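You operate a simulated robot arm through the tools that you are given. There is no shell and no other tool.

The job below is to be done with a simulated robot arm. You get a single attempt, and the scene is never put back.

Task
Put things in order on the top of the packing bench. At the end: the green small colour jar (marked "Pale green") from the top of the packing bench stands where the silver canister stood; the grey eyelet block (marked "2.85") from the top of the packing bench stands where the green small colour jar stood; the black post from the top of the packing bench stands where the grey eyelet block stood; the silver canister from the top of the packing bench stands on top of the low teal wheel; whatever was shut is shut again. Leave all else as you found it, and nothing knocked over.

The check looks at the end state, three seconds after you hand in, the way a careful person would. Anything else that was tipped, shoved, dropped, spilled or broken makes it a failure.

Robot
A 6-joint arm with a two-finger gripper, fixed in place. Base frame: the origin is at the foot of the arm, x ahead of it, y to its left, z up; the work surface is at about z = 0.004. Readings come in m, degrees, newtons and seconds.
With the tool pointing down near the work surface it reaches from about 0.24 to 0.62 m from the base axis. Its first joint turns from -66.0 to 66.0 degrees. Payload 1.37 kg.
Tool frame: the origin (TCP) lies between the finger pads and is the grasp point; the fingertips stand 0.022 m ahead of it; z points along the fingers, y is the line along which they close. The gripper opens to 0.092 m; its body begins 0.065 m behind the TCP.
Orientation is told as [roll, pitch, yaw] about the base's x, y, z axes, in that order, counted from this pose: with the fingers straight down and closing along the base's y, the tool's x points along the base's -x, its y along +y and its z along -z.

Tools
- The arm moves only by the tool arm_command. Its argument "plan" is a list of rows, each a list of 7 numbers: the shift along the tool's x, y, z in units of 25 mm (1.0 is 25 mm), then the turn, a rotation vector about the tool's x, y, z in units of 4 degrees (1.0 is 4 degrees), then the finger opening in cm, from 0 to 9.2. In form: [[x, y, z, rx, ry, rz, fingers], ...]. A call has 1 to 20 rows; each row shifts and turns the commanded pose from where the row before left it, along the tool's axes as they then stand. A call with a number of a shift or a turn outside -1 to 1 is refused whole. Each row takes 0.2 s and may step no farther than 0.05 m and 8.6 degrees from the row before; otherwise, or with a gripper value out of range, the whole call is refused. Where a pose cannot be reached the arm comes as near as it can. A force on the tool above 40 N (or 10 N above the force at the start of the call, whichever is more), or a blocked arm, ends the call early, and 0.2 s more pass. The fingers move at their own pace (about 0.0599 m/s each) and stop on an object; they squeeze with about 26 N. The grip force told is the motor's: it shows also when the fingers shut on nothing. Time passes only in rows, and 0.2 s behind the last, so rows that do not move let the fingers close. It gives the time, the measured TCP pose, the force on the tool (base axes), the opening and the grip force at its end, in the units of the frame above (readings bear some noise), with the torque about the TCP (base axes, N m) and any sound that the robot's microphone picked up, and new pictures: "views" is both (left out), scene, wrist or none.
- Cameras (640 x 400 px; columns grow to the right, rows downward): "scene" is fixed at [0.0365, -0.4314, 0.5824]; the picture's right is [0.77, -0.64, 0.00], its down [-0.37, -0.45, -0.81] and it looks along [0.52, 0.63, -0.58] (base axes); focal length 241 px, centre (320, 200). "wrist" rides on the gripper at [0.071, 0.019, -0.102] in the tool frame; the picture's right is [-0.26, 0.97, 0.00], its down [-0.75, -0.20, -0.63] and it looks along [-0.60, -0.16, 0.78] (tool axes); focal length 280 px, centre (320, 200). There is no depth. A picture from a camera that has moved, and an enlarged one, comes with that camera's place and axes in the base frame and with its lens.
- zoom(camera, box): a new picture of the part [left, top, right, bottom] of that camera's present view, enlarged. No time passes.
- sign_off(): hands the job in; it is judged then, once.

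Nothing tells you positions but the pictures and the camera data. Unless the task says otherwise, let go and move clear before handing in.

The tools are called after ">>>" as name(argument=value, ...) on one line, values as JSON. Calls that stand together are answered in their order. arm_command: Moves the arm, as the interface text tells. Its arguments: {"type":"object","properties":{"plan":{"type":"array","items":{"type":"array","items":{"type":"number"}}},"views":{"type":"string","enum":["both","scene","wrist","none"]}},"required":["plan"]} The other tools are called the same way: zoom (camera, box) takes an enlarged picture of a part of a camera's view; sign_off () hands the job in.

At the start:

```text
time_s: 0.0
position: [0.4623, -0.0592, 0.3617]
ee_rot: [-0.1, 0.0, 0.0]
force: [-0.6, -0.5, 0.2]
torque: [0.02, -0.01, 0.0]
grip_width: 0.0921
grip_force: 0.0
```

scene: 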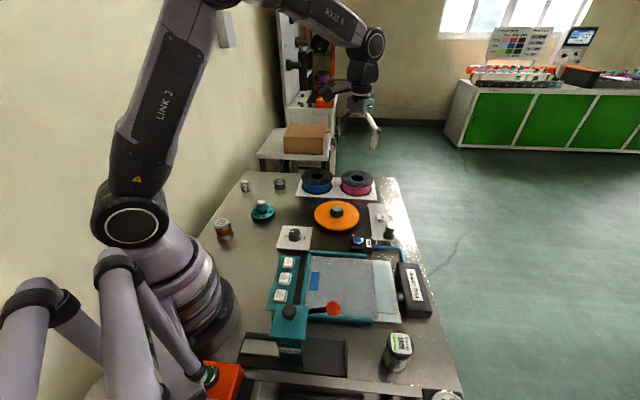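
wrist: 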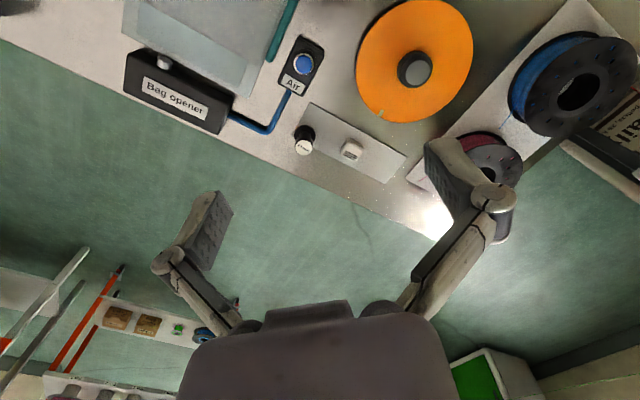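

I see a packing bench with a number of items; I need to find the green jar, grey eyelet block, black post, silver canister and low teal wheel. I will zoom in on the scene first.

>>> zoom(camera="scene", box=[200, 160, 420, 300])

>>> zoom(camera="scene", box=[200, 280, 480, 400])

>>> zoom(camera="wrist", box=[240, 60, 460, 220])

>>> zoom(camera="scene", box=[200, 165, 310, 250])

```text
2.86 times, centred on (310, 230) of scene
camera zoom: at [0.0365, -0.4314, 0.5824], right [0.77, -0.64, 0.0], down [-0.37, -0.45, -0.81], along [0.52, 0.63, -0.58], focal length 688 px, centre (349, 114)
```

zoom: 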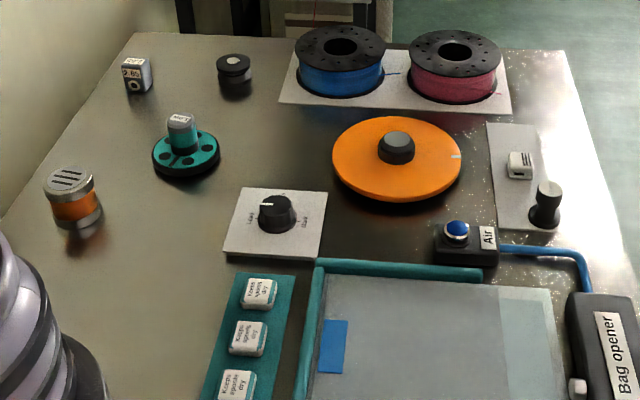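

```text
2.29 times, centred on (340, 340) of scene
camera zoom: at [0.0365, -0.4314, 0.5824], right [0.77, -0.64, 0.0], down [-0.37, -0.45, -0.81], along [0.52, 0.63, -0.58], focal length 550 px, centre (274, -120)
```

zoom: 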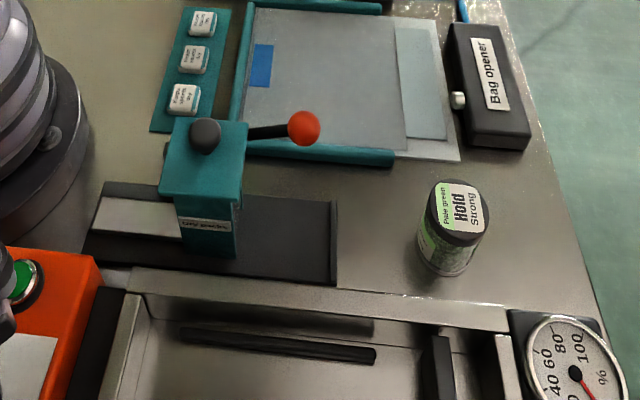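

```text
2.50 times, centred on (350, 140) of wrist
camera zoom: at [0.3911, -0.0402, 0.465], right [0.26, 0.97, 0.0], down [0.75, -0.2, 0.63], along [0.6, -0.16, -0.78], focal length 701 px, centre (245, 350)
```

zoom: 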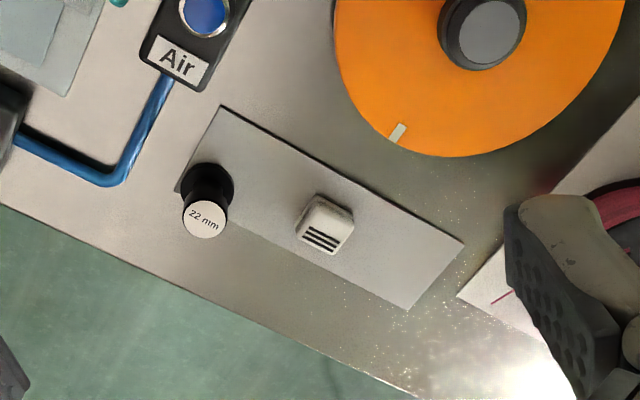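

```text
4.71 times, centred on (255, 208) of scene
camera zoom: at [0.0365, -0.4314, 0.5824], right [0.77, -0.64, 0.0], down [-0.37, -0.45, -0.81], along [0.52, 0.63, -0.58], focal length 1132 px, centre (626, 165)
```

zoom: 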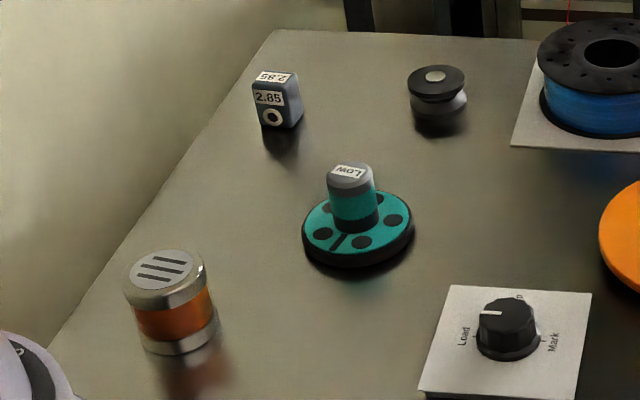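

I take the orange-banded silver canister to be near (0.16, 0.23), the teal wheel near (0.32, 0.25), the block near (0.35, 0.47), the jar near (0.30, -0.37) and a black post near (0.60, -0.12). Next I move the arm high up and turn it to look at the left side of the bench with the wrist camera.

>>> arm_command(plan=[[0.926, 0.509, 0, 0, 0, 0, 9.2], [0.926, 0.509, 0, 0, 0, 0, 9.2], [0.926, 0.509, 0, 0, 0, 0, 9.2], [0.926, 0.509, 0, 0, 0, 0, 9.2], [0.926, 0.509, 0, 0, 0, 0, 9.2], [0.926, 0.509, 0, 0, 0, 0, 9.2], [0.926, 0.509, 0, 0, 0, 0, 9.2], [0, 0, 0, 0, 0, -1, 9.2], [0, 0, 0, 0, 0, -1, 9.2], [0, 0, 0, 0, 0, -1, 9.2], [0, 0, 0, 0, 0, -1, 9.2], [0, 0, 0, 0, 0, -1, 9.2], [0, 0, 0, 0, 0, -1, 9.2], [0, 0, 0, 0, 0, -1, 9.2], [0, 0, 0, 0, 0, -1, 9.2], [0, 0, 0, 0, 0, -1, 9.2], [0, 0, 0, 0, 0, -1, 9.2], [0, 0, 0, 0, 0, -1, 9.2], [0, 0, 0, 0, 0, -1, 9.2], [0, 0, 0, 0, 0, -1, 9.2]], views="both")

```text
time_s: 4.2
position: [0.2999, 0.0289, 0.3619]
ee_rot: [0.0, 0.1, 52.0]
force: [-0.2, 0.5, -0.2]
torque: [0.03, -0.02, 0.01]
grip_width: 0.0924
grip_force: 0.1
camera wrist: at [0.2412, -0.0148, 0.4655], right [-0.6, 0.8, 0.0], down [0.62, 0.47, 0.62], along [0.5, 0.38, -0.78], focal length 280 px, centre (320, 200)
```

scene: 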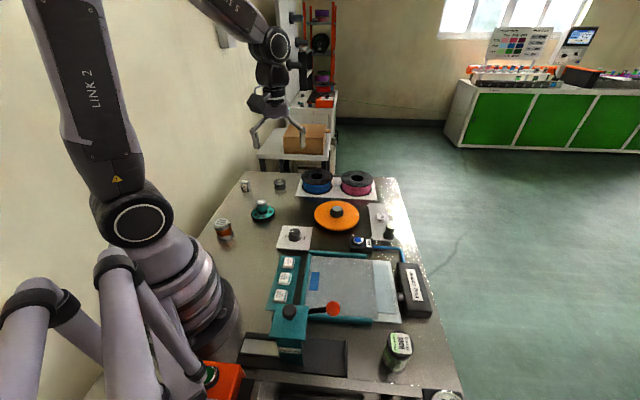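
wrist: 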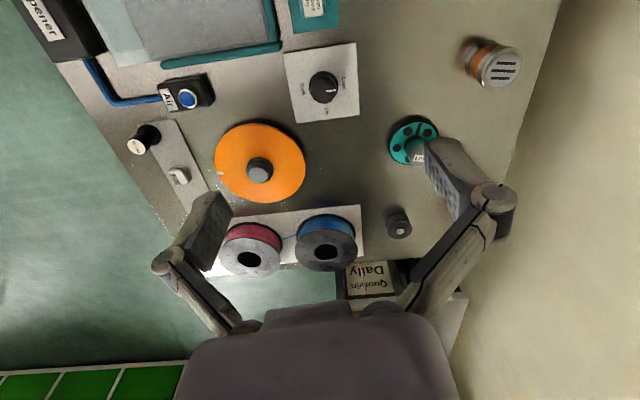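

The wrist view now shows the left half of the bench: the canister upper right, the teal wheel beside the finger, a black/grey piece and the two spools. I zoom in for identification.

>>> zoom(camera="wrist", box=[360, 20, 540, 140])

>>> zoom(camera="wrist", box=[360, 100, 480, 250])

>>> zoom(camera="wrist", box=[110, 100, 230, 220])

```text
3.33 times, centred on (450, 80) of wrist
camera zoom: at [0.2412, -0.0148, 0.4655], right [-0.6, 0.8, 0.0], down [0.62, 0.47, 0.62], along [0.5, 0.38, -0.78], focal length 935 px, centre (-113, 600)
```

zoom: 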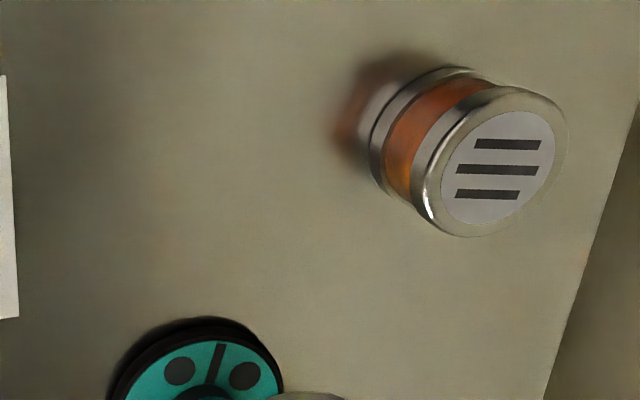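

```text
2.67 times, centred on (420, 175) of wrist
camera zoom: at [0.2412, -0.0148, 0.4655], right [-0.6, 0.8, 0.0], down [0.62, 0.47, 0.62], along [0.5, 0.38, -0.78], focal length 748 px, centre (53, 267)
```

zoom: 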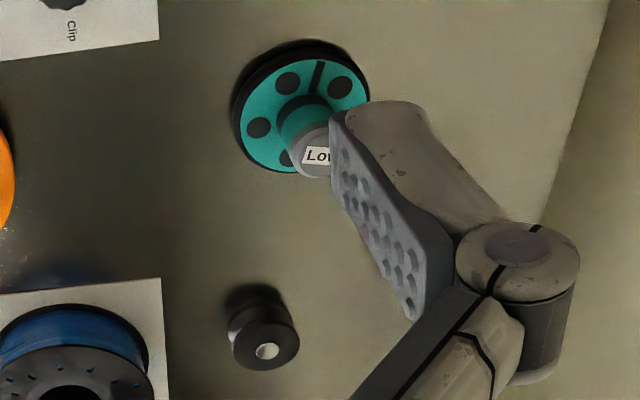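

```text
3.33 times, centred on (170, 160) of wrist
camera zoom: at [0.2412, -0.0148, 0.4655], right [-0.6, 0.8, 0.0], down [0.62, 0.47, 0.62], along [0.5, 0.38, -0.78], focal length 935 px, centre (820, 333)
```

zoom: 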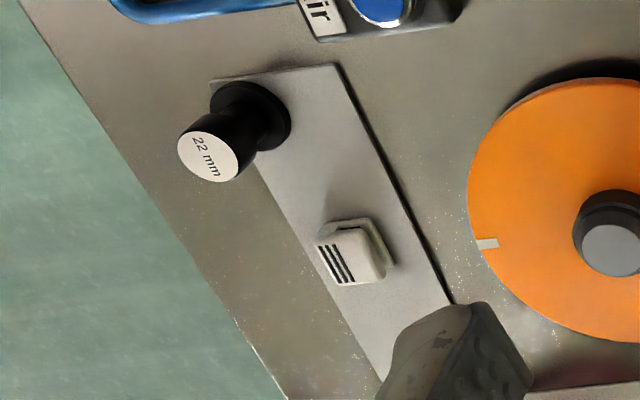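

The canister (silver with an orange band) and the teal wheel (hub marked "Low") are clear; I still need a closer look at the wheel hub and at both black pieces. Next I lower the arm near the wheel for a closer view.

>>> arm_command(plan=[[-0.349, 0.755, 0.96, 0, 0, 0, 9.2], [-0.349, 0.755, 0.96, 0, 0, 0, 9.2], [-0.349, 0.755, 0.96, 0, 0, 0, 9.2], [-0.349, 0.755, 0.96, 0, 0, 0, 9.2], [-0.349, 0.755, 0.96, 0, 0, 0, 9.2], [-0.349, 0.755, 0.96, 0, 0, 0, 9.2], [-0.349, 0.755, 0.96, 0, 0, 0, 9.2], [-0.349, 0.755, 0.96, 0, 0, 0, 9.2]], views="both")

```text
time_s: 6.0
position: [0.225, 0.1773, 0.1695]
ee_rot: [0.1, 0.0, 52.1]
force: [0.1, 0.3, 0.8]
torque: [-0.03, -0.01, 0.01]
grip_width: 0.0923
grip_force: 0.2
camera wrist: at [0.1661, 0.1327, 0.2729], right [-0.6, 0.8, 0.0], down [0.62, 0.47, 0.62], along [0.5, 0.37, -0.78], focal length 280 px, centre (320, 200)
```

scene: 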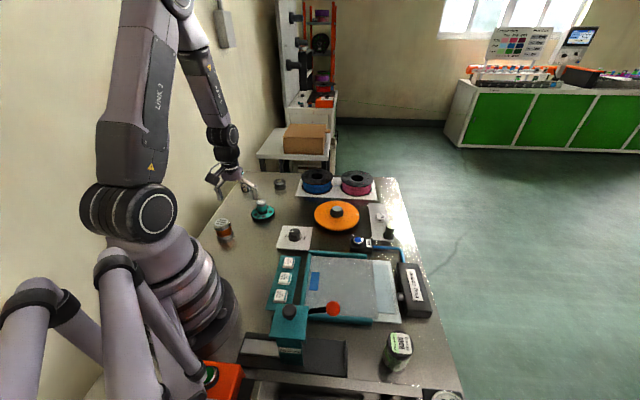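
wrist: 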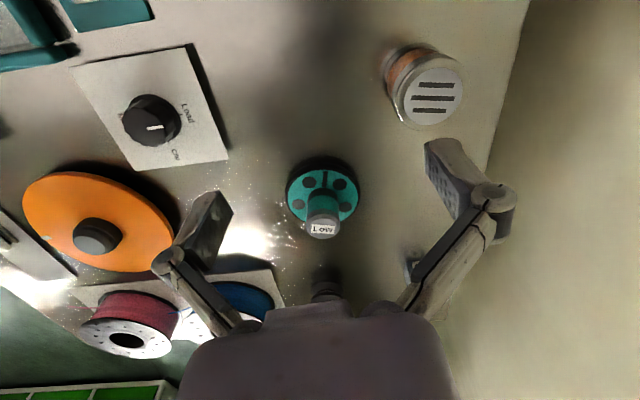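

>>> zoom(camera="wrist", box=[270, 140, 380, 250])

>>> zoom(camera="wrist", box=[360, 20, 500, 150])

>>> zoom(camera="scene", box=[235, 185, 285, 225])

```text
3.64 times, centred on (325, 195) of wrist
camera zoom: at [0.1661, 0.1327, 0.2729], right [-0.6, 0.8, 0.0], down [0.62, 0.47, 0.62], along [0.5, 0.37, -0.78], focal length 1020 px, centre (302, 218)
```

zoom: 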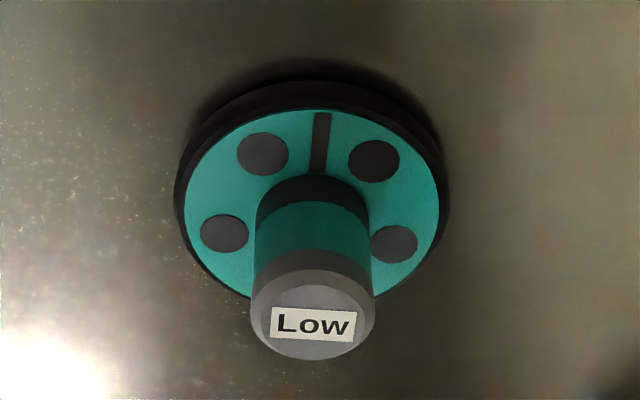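

```text
3.08 times, centred on (430, 85) of wrist
camera zoom: at [0.1661, 0.1327, 0.2729], right [-0.6, 0.8, 0.0], down [0.62, 0.47, 0.62], along [0.5, 0.37, -0.78], focal length 863 px, centre (-18, 554)
```

zoom: 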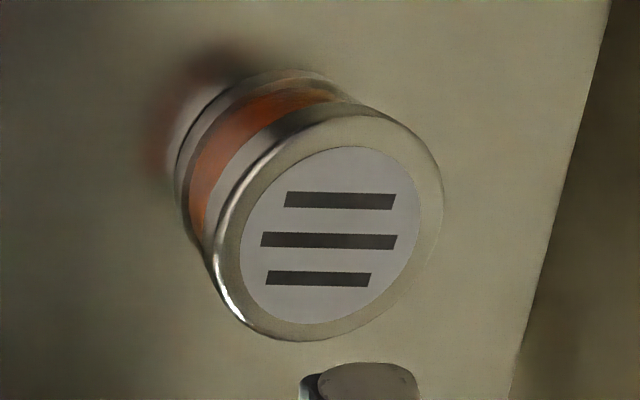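

```text
10.00 times, centred on (260, 205) of scene
camera zoom: at [0.0365, -0.4314, 0.5824], right [0.77, -0.64, 0.0], down [-0.37, -0.45, -0.81], along [0.52, 0.63, -0.58], focal length 2407 px, centre (920, 150)
```

zoom: 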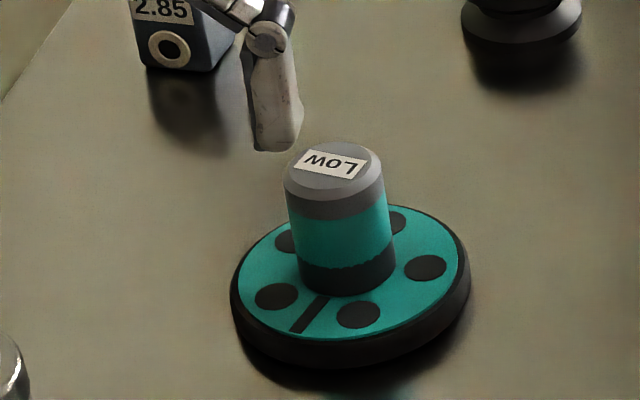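

The teal wheel has a flat-topped hub about 35 mm across marked "Low"; the canister would stand on it. Next I move outwards to inspect the dark piece near (0.48, 0.38) and the eyelet block.

>>> arm_command(plan=[[-0.983, -0.21, -0.057, 0, 0, 0, 9.2], [-0.983, -0.21, -0.057, 0, 0, 0, 9.2], [-0.983, -0.21, -0.057, 0, 0, 0, 9.2], [-0.983, -0.21, -0.057, 0, 0, 0, 9.2], [-0.983, -0.21, -0.057, 0, 0, 0, 9.2], [-0.983, -0.21, -0.057, 0, 0, 0, 9.2], [-0.983, -0.21, -0.057, 0, 0, 0, 9.2]], views="wrist")

```text
time_s: 7.6
position: [0.3596, 0.2925, 0.1789]
ee_rot: [0.0, -0.1, 52.0]
force: [0.2, 1.0, 0.4]
torque: [0.02, -0.04, 0.03]
grip_width: 0.0919
grip_force: 0.1
camera wrist: at [0.3006, 0.2494, 0.2832], right [-0.6, 0.8, 0.0], down [0.62, 0.47, 0.63], along [0.5, 0.37, -0.78], focal length 280 px, centre (320, 200)
```

wrist: 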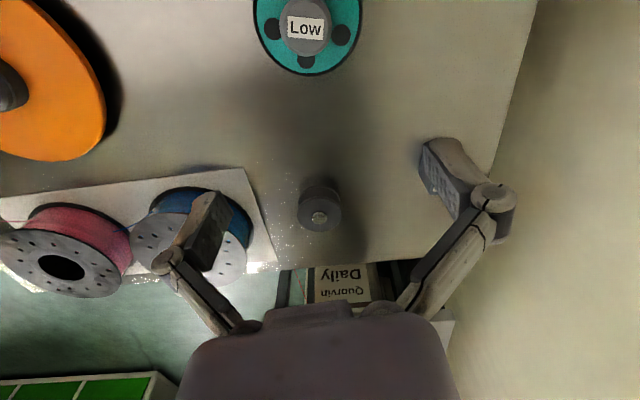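

>>> zoom(camera="wrist", box=[270, 160, 370, 250])

>>> zoom(camera="scene", box=[230, 170, 300, 200])

>>> zoom(camera="scene", box=[360, 195, 420, 255])

>>> zoom(camera="wrist", box=[240, 0, 370, 90])

```text
4.44 times, centred on (320, 205) of wrist
camera zoom: at [0.3006, 0.2494, 0.2832], right [-0.6, 0.8, 0.0], down [0.62, 0.47, 0.63], along [0.5, 0.37, -0.78], focal length 1246 px, centre (320, 178)
```

zoom: 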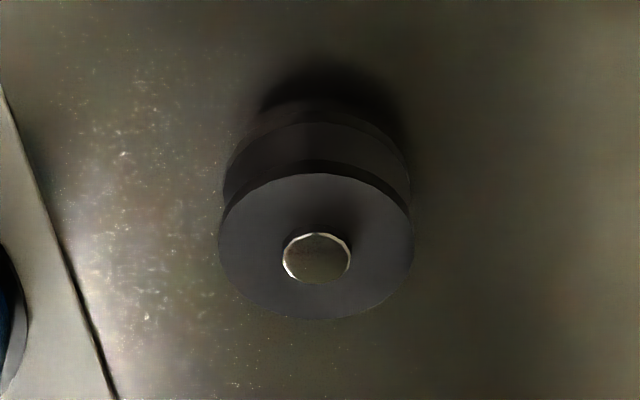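

```text
9.14 times, centred on (265, 185) of scene
camera zoom: at [0.0365, -0.4314, 0.5824], right [0.77, -0.64, 0.0], down [-0.37, -0.45, -0.81], along [0.52, 0.63, -0.58], focal length 2200 px, centre (823, 337)
```

zoom: 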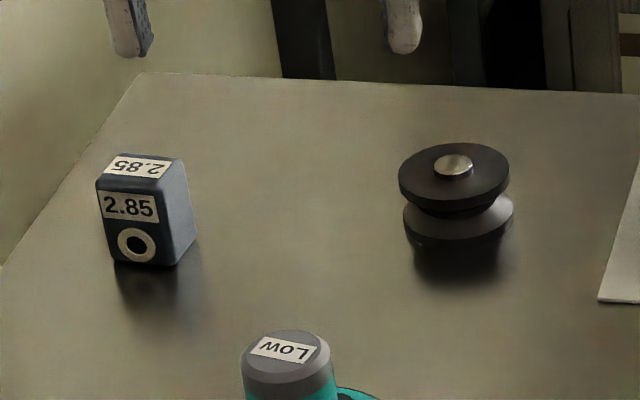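

```text
6.67 times, centred on (390, 225) of scene
camera zoom: at [0.0365, -0.4314, 0.5824], right [0.77, -0.64, 0.0], down [-0.37, -0.45, -0.81], along [0.52, 0.63, -0.58], focal length 1604 px, centre (-147, 33)
```

zoom: 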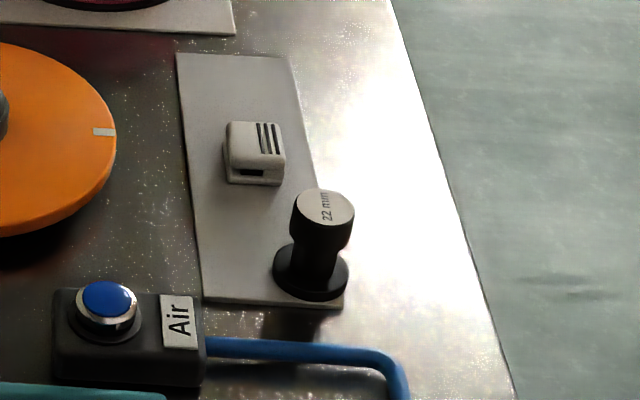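

```text
4.44 times, centred on (305, 45) of wrist
camera zoom: at [0.3006, 0.2494, 0.2832], right [-0.6, 0.8, 0.0], down [0.62, 0.47, 0.63], along [0.5, 0.37, -0.78], focal length 1246 px, centre (387, 889)
```

zoom: 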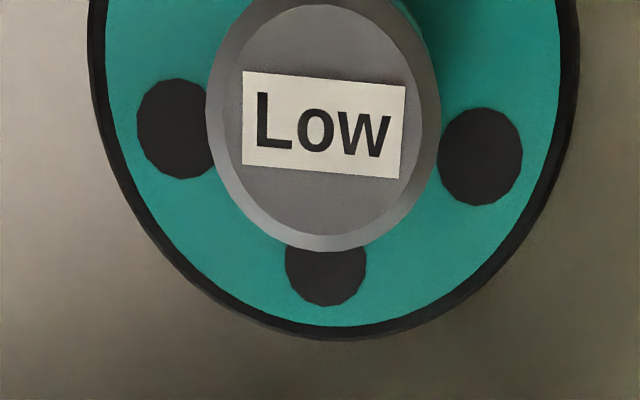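

The 22 mm piece with the wide foot is the black post; the grooved disc with a silver axle is a roller and stays. By triangulation the wheel is at (0.328, 0.258) with hub top z about 0.063, and the canister is at (0.171, 0.246), about 50 mm wide and 50 mm tall; next I hover over the canister and check centring.

>>> arm_command(plan=[[0.875, 0.684, 0.171, 0, 0, 0, 9.2], [0.875, 0.684, 0.171, 0, 0, 0, 9.2], [0.875, 0.684, 0.171, 0, 0, 0, 9.2], [0.875, 0.684, 0.171, 0, 0, 0, 9.2], [0.875, 0.684, 0.171, 0, 0, 0, 9.2], [0.875, 0.684, 0.171, 0, 0, 0, 9.2], [0.875, 0.684, 0.171, 0, 0, 0, 9.2], [0, 0, 0, 0, 0, 0, 9.2]], views="both")

```text
time_s: 9.4
position: [0.1699, 0.2448, 0.1481]
ee_rot: [0.1, 0.0, 52.0]
force: [-0.7, 0.6, -0.1]
torque: [0.02, 0.02, 0.01]
grip_width: 0.0922
grip_force: 0.1
camera wrist: at [0.1105, 0.2004, 0.2513], right [-0.6, 0.8, 0.0], down [0.62, 0.47, 0.63], along [0.5, 0.37, -0.78], focal length 280 px, centre (320, 200)
```

scene: 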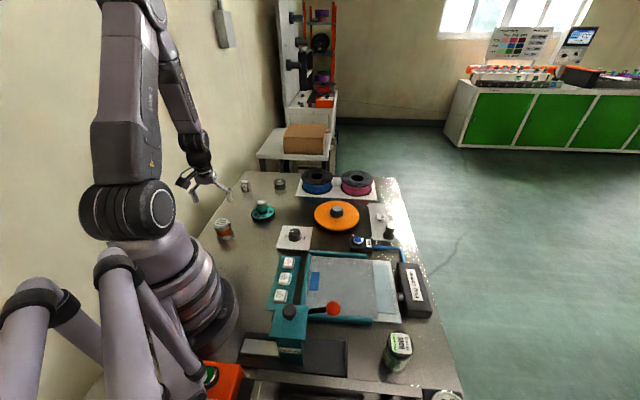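
wrist: 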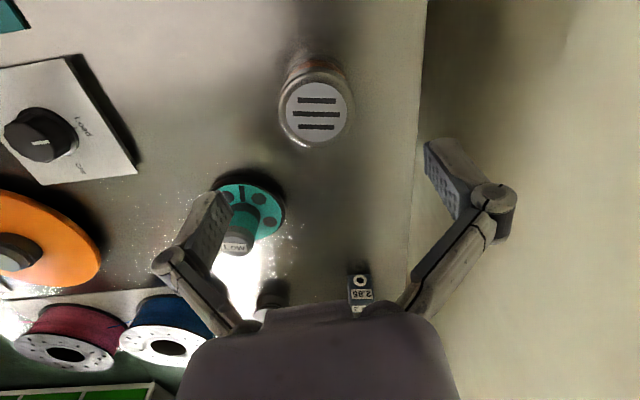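

The canister is nearly centred between the open fingers. I zoom in for an exact fix before lowering.

>>> zoom(camera="wrist", box=[250, 30, 390, 160])

>>> zoom(camera="scene", box=[200, 205, 250, 250])

>>> zoom(camera="wrist", box=[340, 260, 400, 320])

```text
3.08 times, centred on (320, 95) of wrist
camera zoom: at [0.1105, 0.2004, 0.2513], right [-0.6, 0.8, 0.0], down [0.62, 0.47, 0.63], along [0.5, 0.37, -0.78], focal length 863 px, centre (320, 523)
```

zoom: 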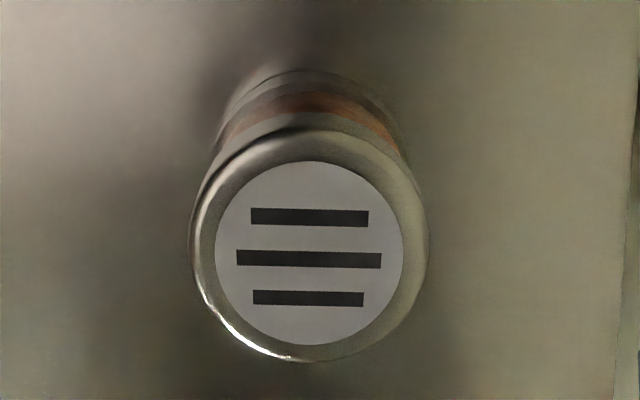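

```text
8.89 times, centred on (225, 228) of scene
camera zoom: at [0.0365, -0.4314, 0.5824], right [0.77, -0.64, 0.0], down [-0.37, -0.45, -0.81], along [0.52, 0.63, -0.58], focal length 2139 px, centre (1164, -44)
```

zoom: 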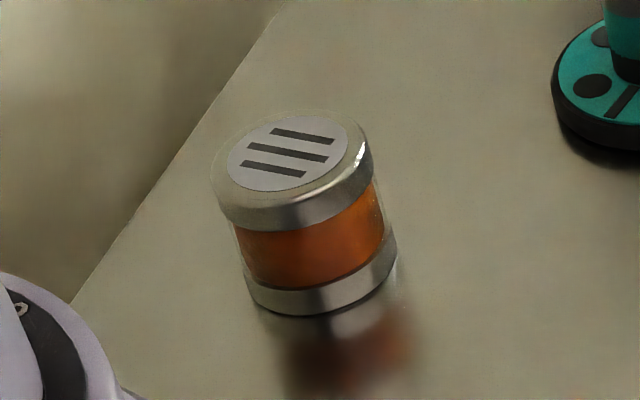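

```text
6.67 times, centred on (370, 290) of wrist
camera zoom: at [0.1105, 0.2004, 0.2513], right [-0.6, 0.8, 0.0], down [0.62, 0.47, 0.63], along [0.5, 0.37, -0.78], focal length 1869 px, centre (-13, -400)
```

zoom: 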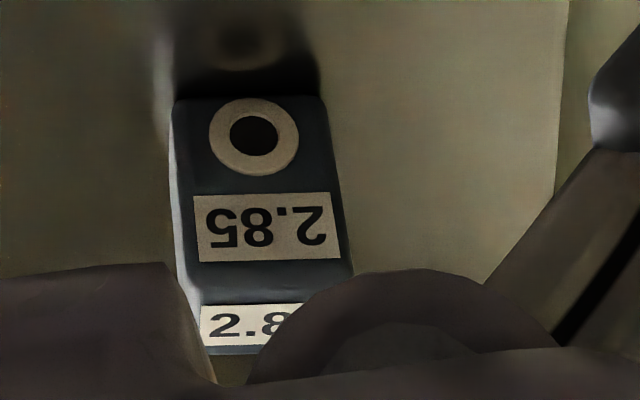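

The canister axis is about (0.173, 0.2445), top at z about 0.057. I shift slightly and lower around it with the fingers open, stopping partway to check clearance.

>>> arm_command(plan=[[-0.056, -0.092, 0, 0, 0, 0, 9.2], [0, 0, 0.8, 0, 0, 0, 9.2], [0, 0, 0.8, 0, 0, 0, 9.2], [0, 0, 0.8, 0, 0, 0, 9.2], [0, 0, 0, 0, 0, 0, 9.2]], views="both")

```text
time_s: 10.6
position: [0.173, 0.2421, 0.0895]
ee_rot: [0.0, -0.1, 52.1]
force: [0.7, -0.5, 0.3]
torque: [0.0, 0.02, 0.0]
grip_width: 0.0917
grip_force: 0.0
camera wrist: at [0.1145, 0.1976, 0.1923], right [-0.6, 0.8, 0.0], down [0.62, 0.47, 0.62], along [0.5, 0.37, -0.78], focal length 280 px, centre (320, 200)
```

scene: 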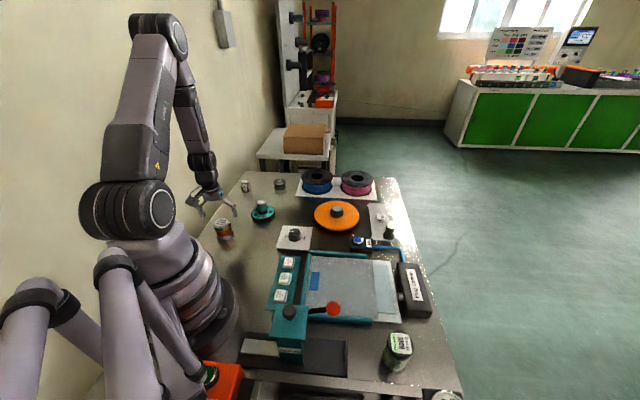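
wrist: 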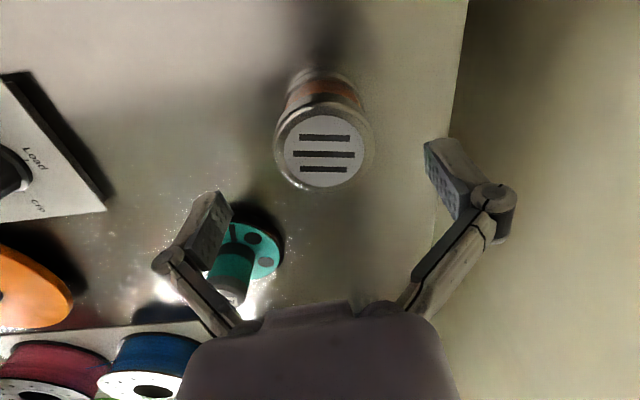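

The canister is centred within about 2 mm and both fingers clear it. I lower to grasp height and close.

>>> arm_command(plan=[[0, 0.08, 0.74, 0, 0, 0, 9.2], [0, 0, 0.74, 0, 0, 0, 9.2], [0, 0, 0.74, 0, 0, 0, 9.2], [0, 0, 0, 0, 0, 0, 9.2], [0, 0, 0, 0, 0, 0, 4.0], [0, 0, 0, 0, 0, 0, 4.0], [0, 0, 0, 0, 0, 0, 4.0], [0, 0, 0, 0, 0, 0, 4.0], [0, 0, 0, 0, 0, 0, 4.0]], views="both")

```text
time_s: 12.6
position: [0.1711, 0.2457, 0.0333]
ee_rot: [0.1, -0.1, 52.1]
force: [0.1, -0.6, 3.3]
torque: [0.06, 0.03, 0.01]
grip_width: 0.0552
grip_force: 25.8
camera wrist: at [0.1134, 0.2007, 0.1364], right [-0.6, 0.8, 0.0], down [0.62, 0.47, 0.63], along [0.5, 0.37, -0.78], focal length 280 px, centre (320, 200)
```

scene: 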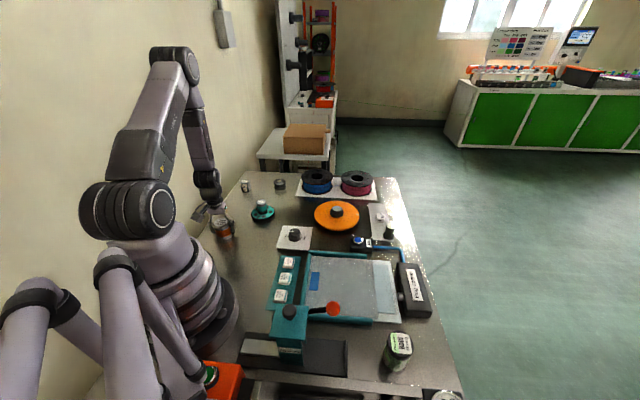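
wrist: 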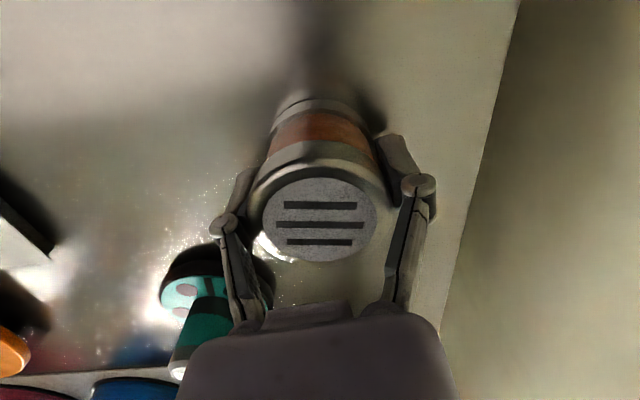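

Gripped, 55 mm wide. I lift it clear and carry it over the teal wheel hub at (0.329, 0.258).

>>> arm_command(plan=[[0, 0, -0.5, 0, 0, 0, 4.0], [0, 0, -1, 0, 0, 0, 4.0], [0, 0, -1, 0, 0, 0, 4.0], [0, 0, -1, 0, 0, 0, 4.0], [0, 0, -0.3, 0, 0, 0, 4.0], [-0.856, -0.936, 0, 0, 0, 0, 4.0], [-0.856, -0.936, 0, 0, 0, 0, 4.0], [-0.856, -0.936, 0, 0, 0, 0, 4.0], [-0.856, -0.936, 0, 0, 0, 0, 4.0], [-0.856, -0.936, 0, 0, 0, 0, 4.0], [0, 0, 0, 0, 0, 0, 4.0]], views="both")

```text
time_s: 15.0
position: [0.3302, 0.2569, 0.1281]
ee_rot: [0.0, 0.0, 52.0]
force: [0.4, -0.9, -0.5]
torque: [0.01, 0.0, 0.04]
grip_width: 0.055
grip_force: 26.2
camera wrist: at [0.2713, 0.2128, 0.2322], right [-0.6, 0.8, 0.0], down [0.62, 0.47, 0.62], along [0.5, 0.37, -0.78], focal length 280 px, centre (320, 200)
```

scene: 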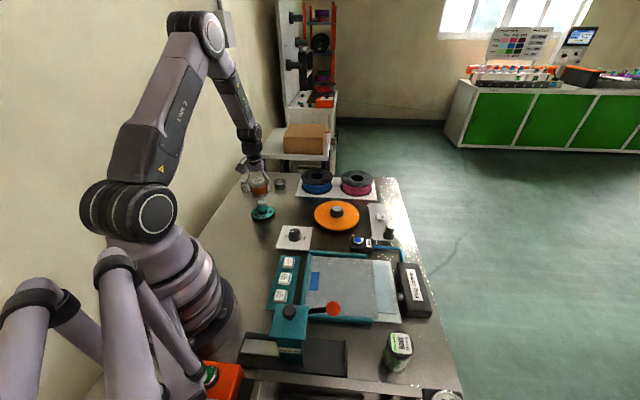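
wrist: 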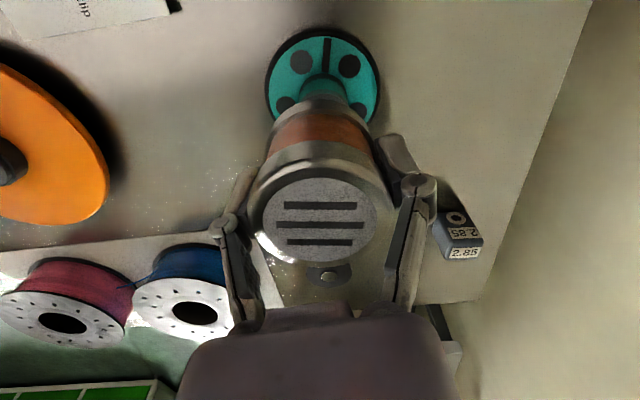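

The canister is above the hub. I zoom in to check the alignment from both cameras before lowering.

>>> zoom(camera="wrist", box=[250, 15, 400, 145])

>>> zoom(camera="scene", box=[230, 165, 300, 230])

```text
3.08 times, centred on (325, 80) of wrist
camera zoom: at [0.2713, 0.2128, 0.2322], right [-0.6, 0.8, 0.0], down [0.62, 0.47, 0.62], along [0.5, 0.37, -0.78], focal length 863 px, centre (305, 569)
```

zoom: 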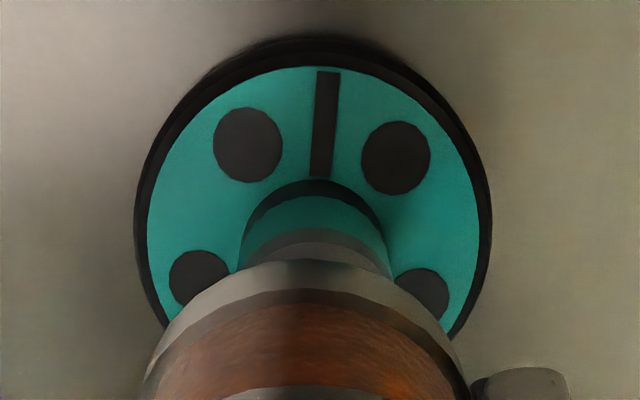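

```text
6.15 times, centred on (265, 198) of scene
camera zoom: at [0.0366, -0.4314, 0.5824], right [0.77, -0.64, 0.0], down [-0.37, -0.45, -0.81], along [0.52, 0.63, -0.58], focal length 1481 px, centre (658, 215)
```

zoom: 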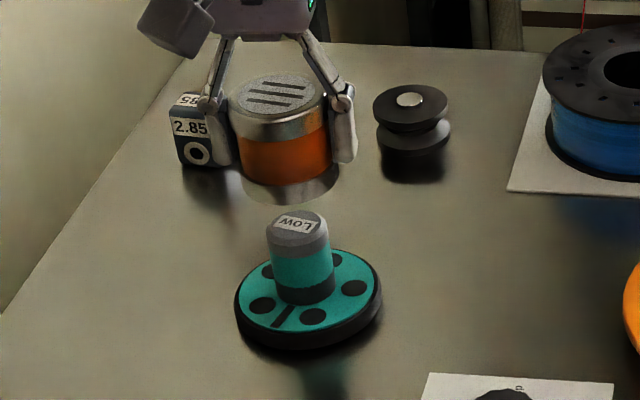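

The hub lies about 2 mm to one side of the canister axis, so I correct by that and lower to a few millimetres above the hub.

>>> arm_command(plan=[[0.02, 0.088, 0, 0, 0, 0, 4.0], [0, 0, 0.4, 0, 0, 0, 4.0], [0, 0, 0.4, 0, 0, 0, 4.0], [0, 0, 0.3, 0, 0, 0, 4.0], [0, 0, 0, 0, 0, 0, 4.0]], views="both")

>>> zoom(camera="scene", box=[230, 165, 300, 230])

>>> zoom(camera="wrist", box=[230, 15, 410, 165])

```text
time_s: 16.2
position: [0.326, 0.2577, 0.1009]
ee_rot: [0.0, -0.1, 52.0]
force: [0.4, 0.1, -1.3]
torque: [-0.02, 0.02, -0.01]
grip_width: 0.0549
grip_force: 25.8
camera wrist: at [0.2677, 0.2136, 0.2044], right [-0.6, 0.8, 0.0], down [0.62, 0.47, 0.63], along [0.5, 0.37, -0.78], focal length 280 px, centre (320, 200)
```

scene: 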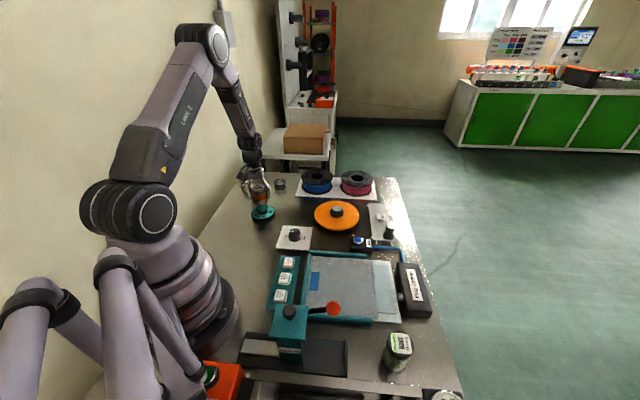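
wrist: 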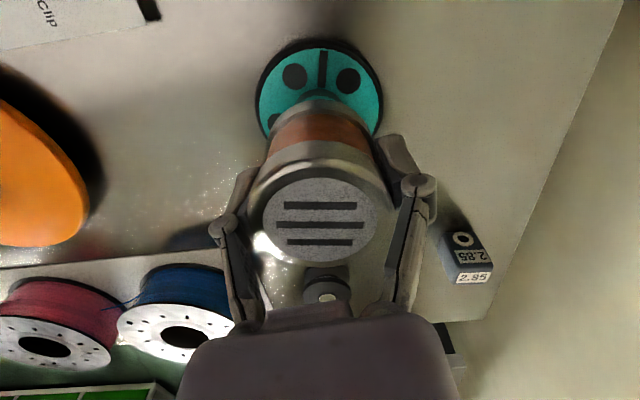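

```text
6.15 times, centred on (265, 198) of scene
camera zoom: at [0.0366, -0.4314, 0.5824], right [0.77, -0.64, 0.0], down [-0.37, -0.45, -0.81], along [0.52, 0.63, -0.58], focal length 1481 px, centre (658, 215)
```

zoom: 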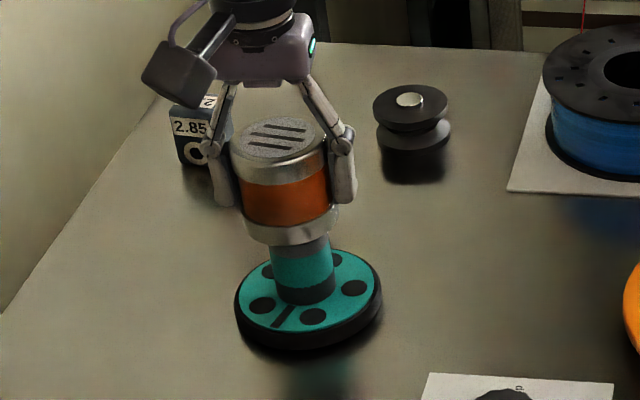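

```text
2.67 times, centred on (320, 90) of wrist
camera zoom: at [0.2677, 0.2136, 0.2044], right [-0.6, 0.8, 0.0], down [0.62, 0.47, 0.63], along [0.5, 0.37, -0.78], focal length 748 px, centre (320, 493)
```

zoom: 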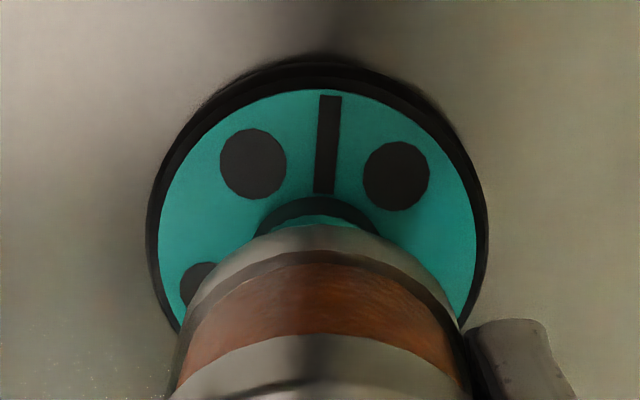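

Nearly in place; the scene view suggests the canister is slightly left of the hub axis. I zoom in harder to measure this before setting it down.

>>> zoom(camera="scene", box=[245, 180, 285, 225])

>>> zoom(camera="wrist", box=[280, 60, 370, 130])

```text
8.89 times, centred on (265, 202) of scene
camera zoom: at [0.0366, -0.4314, 0.5824], right [0.77, -0.64, 0.0], down [-0.37, -0.45, -0.81], along [0.52, 0.63, -0.58], focal length 2139 px, centre (809, 178)
```

zoom: 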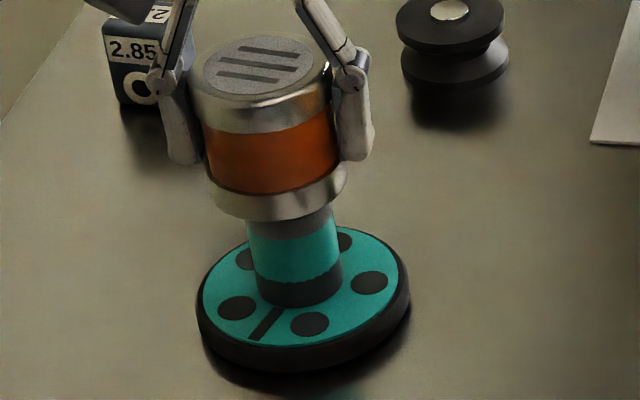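

```text
5.71 times, centred on (325, 95) of wrist
camera zoom: at [0.2677, 0.2136, 0.2044], right [-0.6, 0.8, 0.0], down [0.62, 0.47, 0.63], along [0.5, 0.37, -0.78], focal length 1602 px, centre (291, 800)
```

zoom: 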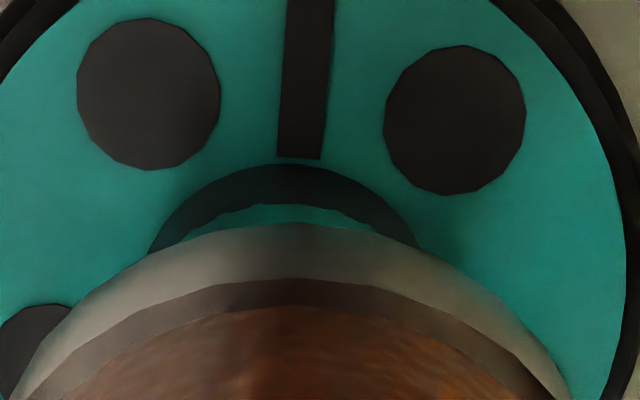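

The canister is about 1.5–2 mm off towards the wall side; I correct this and lower the last few millimetres in small steps, watching the force.

>>> arm_command(plan=[[0.02, -0.07, 0, 0, 0, 0, 4.0], [0, 0, 0.12, 0, 0, 0, 4.0], [0, 0, 0.1, 0, 0, 0, 4.0], [0, 0, 0, 0, 0, 0, 4.0]], views="none")

>>> arm_command(plan=[[0, 0, 0.04, 0, 0, 0, 4.0], [0, 0, 0, 0, 0, 0, 4.0]], views="none")

>>> arm_command(plan=[[0, 0, 0.04, 0, 0, 0, 4.0], [0, 0, 0, 0, 0, 0, 4.0]], views="scene")

```text
time_s: 17.2
position: [0.3282, 0.2559, 0.0957]
ee_rot: [0.0, 0.0, 52.0]
force: [-4.7, -3.2, 15.5]
torque: [-0.09, 0.06, -0.07]
grip_width: 0.0551
grip_force: 25.9
```

```text
time_s: 17.8
position: [0.3292, 0.2557, 0.0934]
ee_rot: [-0.1, -0.1, 52.0]
force: [-0.6, -1.7, 15.7]
torque: [-0.04, 0.01, -0.04]
grip_width: 0.0549
grip_force: 25.7
```

```text
time_s: 18.4
position: [0.3287, 0.2561, 0.0939]
ee_rot: [-0.2, -0.2, 52.0]
force: [3.7, 3.7, 14.7]
torque: [0.1, -0.08, -0.06]
grip_width: 0.0548
grip_force: 26.1
```

scene: 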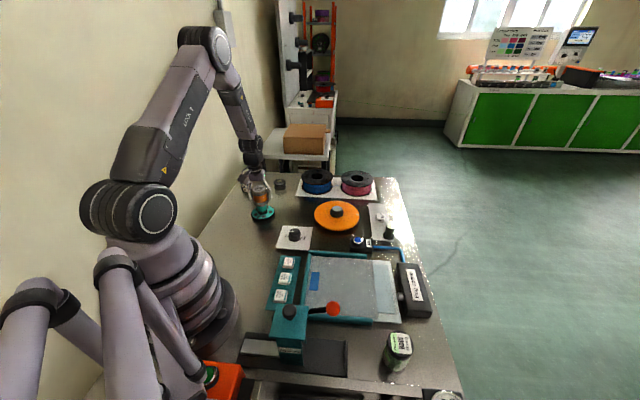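

The canister has made contact with the hub (about 15 N upward, slipping slightly in the grip). I check the picture before letting go.

>>> zoom(camera="scene", box=[245, 180, 285, 225])

```text
8.89 times, centred on (265, 202) of scene
camera zoom: at [0.0365, -0.4314, 0.5824], right [0.77, -0.64, 0.0], down [-0.37, -0.45, -0.81], along [0.52, 0.63, -0.58], focal length 2139 px, centre (809, 178)
```

zoom: 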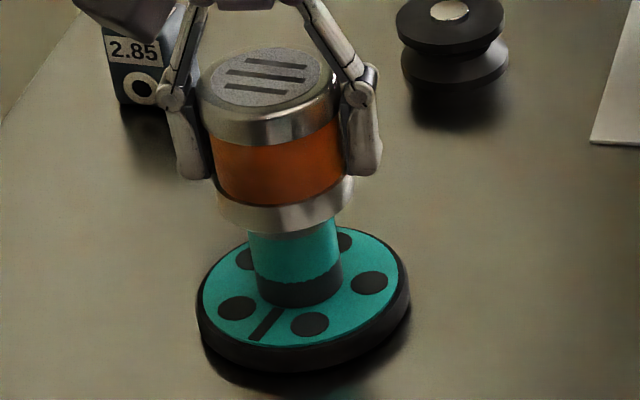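

The canister sits centred on the hub. I relieve the downward push slightly, then open the fingers.

>>> arm_command(plan=[[0, 0, -0.03, 0, 0, 0, 4.0], [0, 0, 0, 0, 0, 0, 4.0]], views="none")

```text
time_s: 19.0
position: [0.3277, 0.2546, 0.0949]
ee_rot: [0.0, 0.1, 52.0]
force: [0.6, 1.9, 6.8]
torque: [0.13, -0.11, 0.01]
grip_width: 0.0543
grip_force: 25.8
```

Force is down to about 7 N. I ease a touch more and open, then rise straight up.

>>> arm_command(plan=[[0, 0, -0.02, 0, 0, 0, 4.0], [0, 0, 0, 0, 0, 0, 5.8], [0, 0, 0, 0, 0, 0, 7.5], [0, 0, 0, 0, 0, 0, 9.2], [0, 0, 0, 0, 0, 0, 9.2], [0, 0, 0, 0, 0, 0, 9.2]], views="both")

>>> zoom(camera="scene", box=[245, 180, 285, 225])

```text
time_s: 20.4
position: [0.3273, 0.2547, 0.0943]
ee_rot: [0.0, 0.0, 52.0]
force: [-0.2, -0.2, 0.2]
torque: [0.0, 0.0, 0.0]
grip_width: 0.0921
grip_force: 0.0
camera wrist: at [0.2691, 0.2106, 0.198], right [-0.6, 0.8, 0.0], down [0.62, 0.47, 0.63], along [0.5, 0.37, -0.78], focal length 280 px, centre (320, 200)
```

scene: 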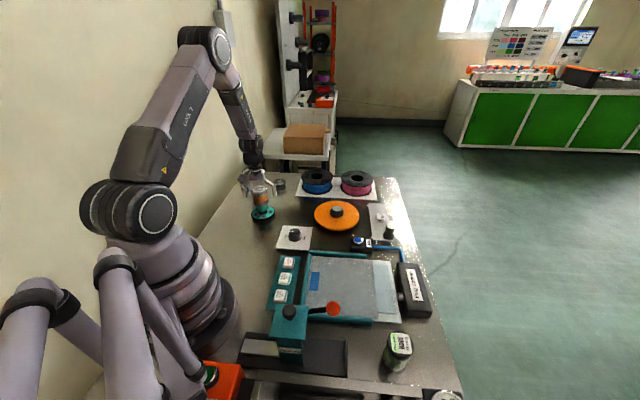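
wrist: 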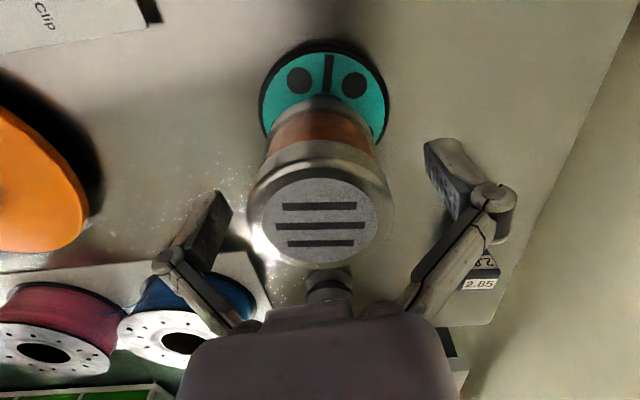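

```text
8.89 times, centred on (265, 202) of scene
camera zoom: at [0.0365, -0.4314, 0.5824], right [0.77, -0.64, 0.0], down [-0.37, -0.45, -0.81], along [0.52, 0.63, -0.58], focal length 2139 px, centre (809, 178)
```

zoom: 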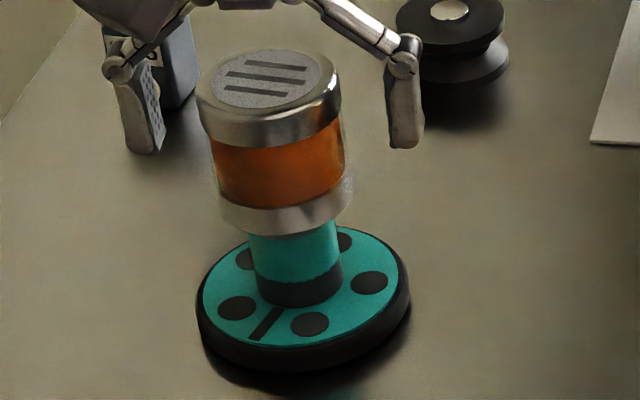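

The canister stands centred on the wheel's hub and the fingers are clear. I now rise straight up and begin turning towards the jar on the right side.

>>> arm_command(plan=[[0, 0, -0.5, 0, 0, 0, 9.2], [0, 0, -1, 0, 0, 0, 9.2], [0, 0, -1, 0, 0, 0, 9.2], [0, 0, -1, 0, 0, 0, 9.2], [0, 0, -1, 0, 0, 0, 9.2], [0, 0, -1, 0, 0, 0, 9.2], [0, 0, -1, 0, 0, 0, 9.2], [0, 0, -1, 0, 0, 0, 9.2], [0, 0, -1, 0, 0, 0, 9.2], [0, 0, -1, 0, 0, 0, 9.2], [0, 0, -1, 0, 0, 0, 9.2], [0, 0, 0, 0, 0, 1, 9.2], [0, 0, 0, 0, 0, 1, 9.2], [0, 0, 0, 0, 0, 1, 9.2], [0, 0, 0, 0, 0, 1, 9.2], [0, 0, 0, 0, 0, 1, 9.2], [0, 0, 0, 0, 0, 1, 9.2], [0, 0, 0, 0, 0, 1, 9.2], [0, 0, 0, 0, 0, 1, 9.2], [0, 0, 0, 0, 0, 1, 9.2]], views="scene")

>>> zoom(camera="scene", box=[235, 170, 295, 225])

>>> zoom(camera="scene", box=[230, 270, 440, 400])

```text
time_s: 24.6
position: [0.3277, 0.256, 0.3585]
ee_rot: [0.0, 0.0, 15.9]
force: [0.7, 0.9, 0.0]
torque: [0.0, 0.04, 0.02]
grip_width: 0.0922
grip_force: 0.1
```

scene: 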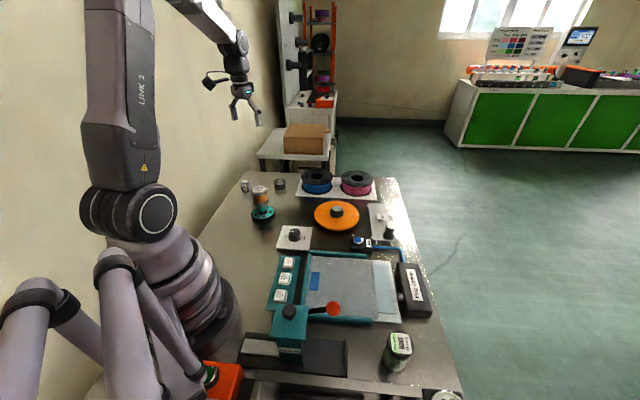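

```text
7.27 times, centred on (265, 198) of scene
camera zoom: at [0.0365, -0.4314, 0.5824], right [0.77, -0.64, 0.0], down [-0.37, -0.45, -0.81], along [0.52, 0.63, -0.58], focal length 1750 px, centre (720, 218)
```

zoom: 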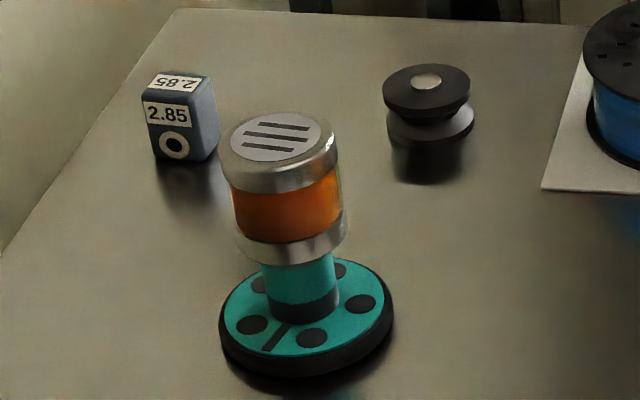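

```text
3.05 times, centred on (335, 335) of scene
camera zoom: at [0.0365, -0.4314, 0.5824], right [0.77, -0.64, 0.0], down [-0.37, -0.45, -0.81], along [0.52, 0.63, -0.58], focal length 734 px, centre (274, -211)
```

zoom: 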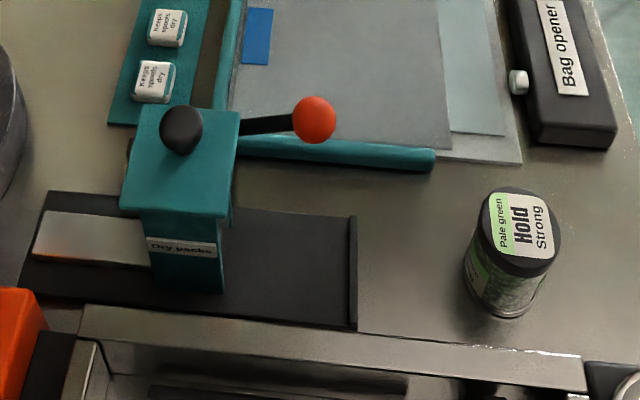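

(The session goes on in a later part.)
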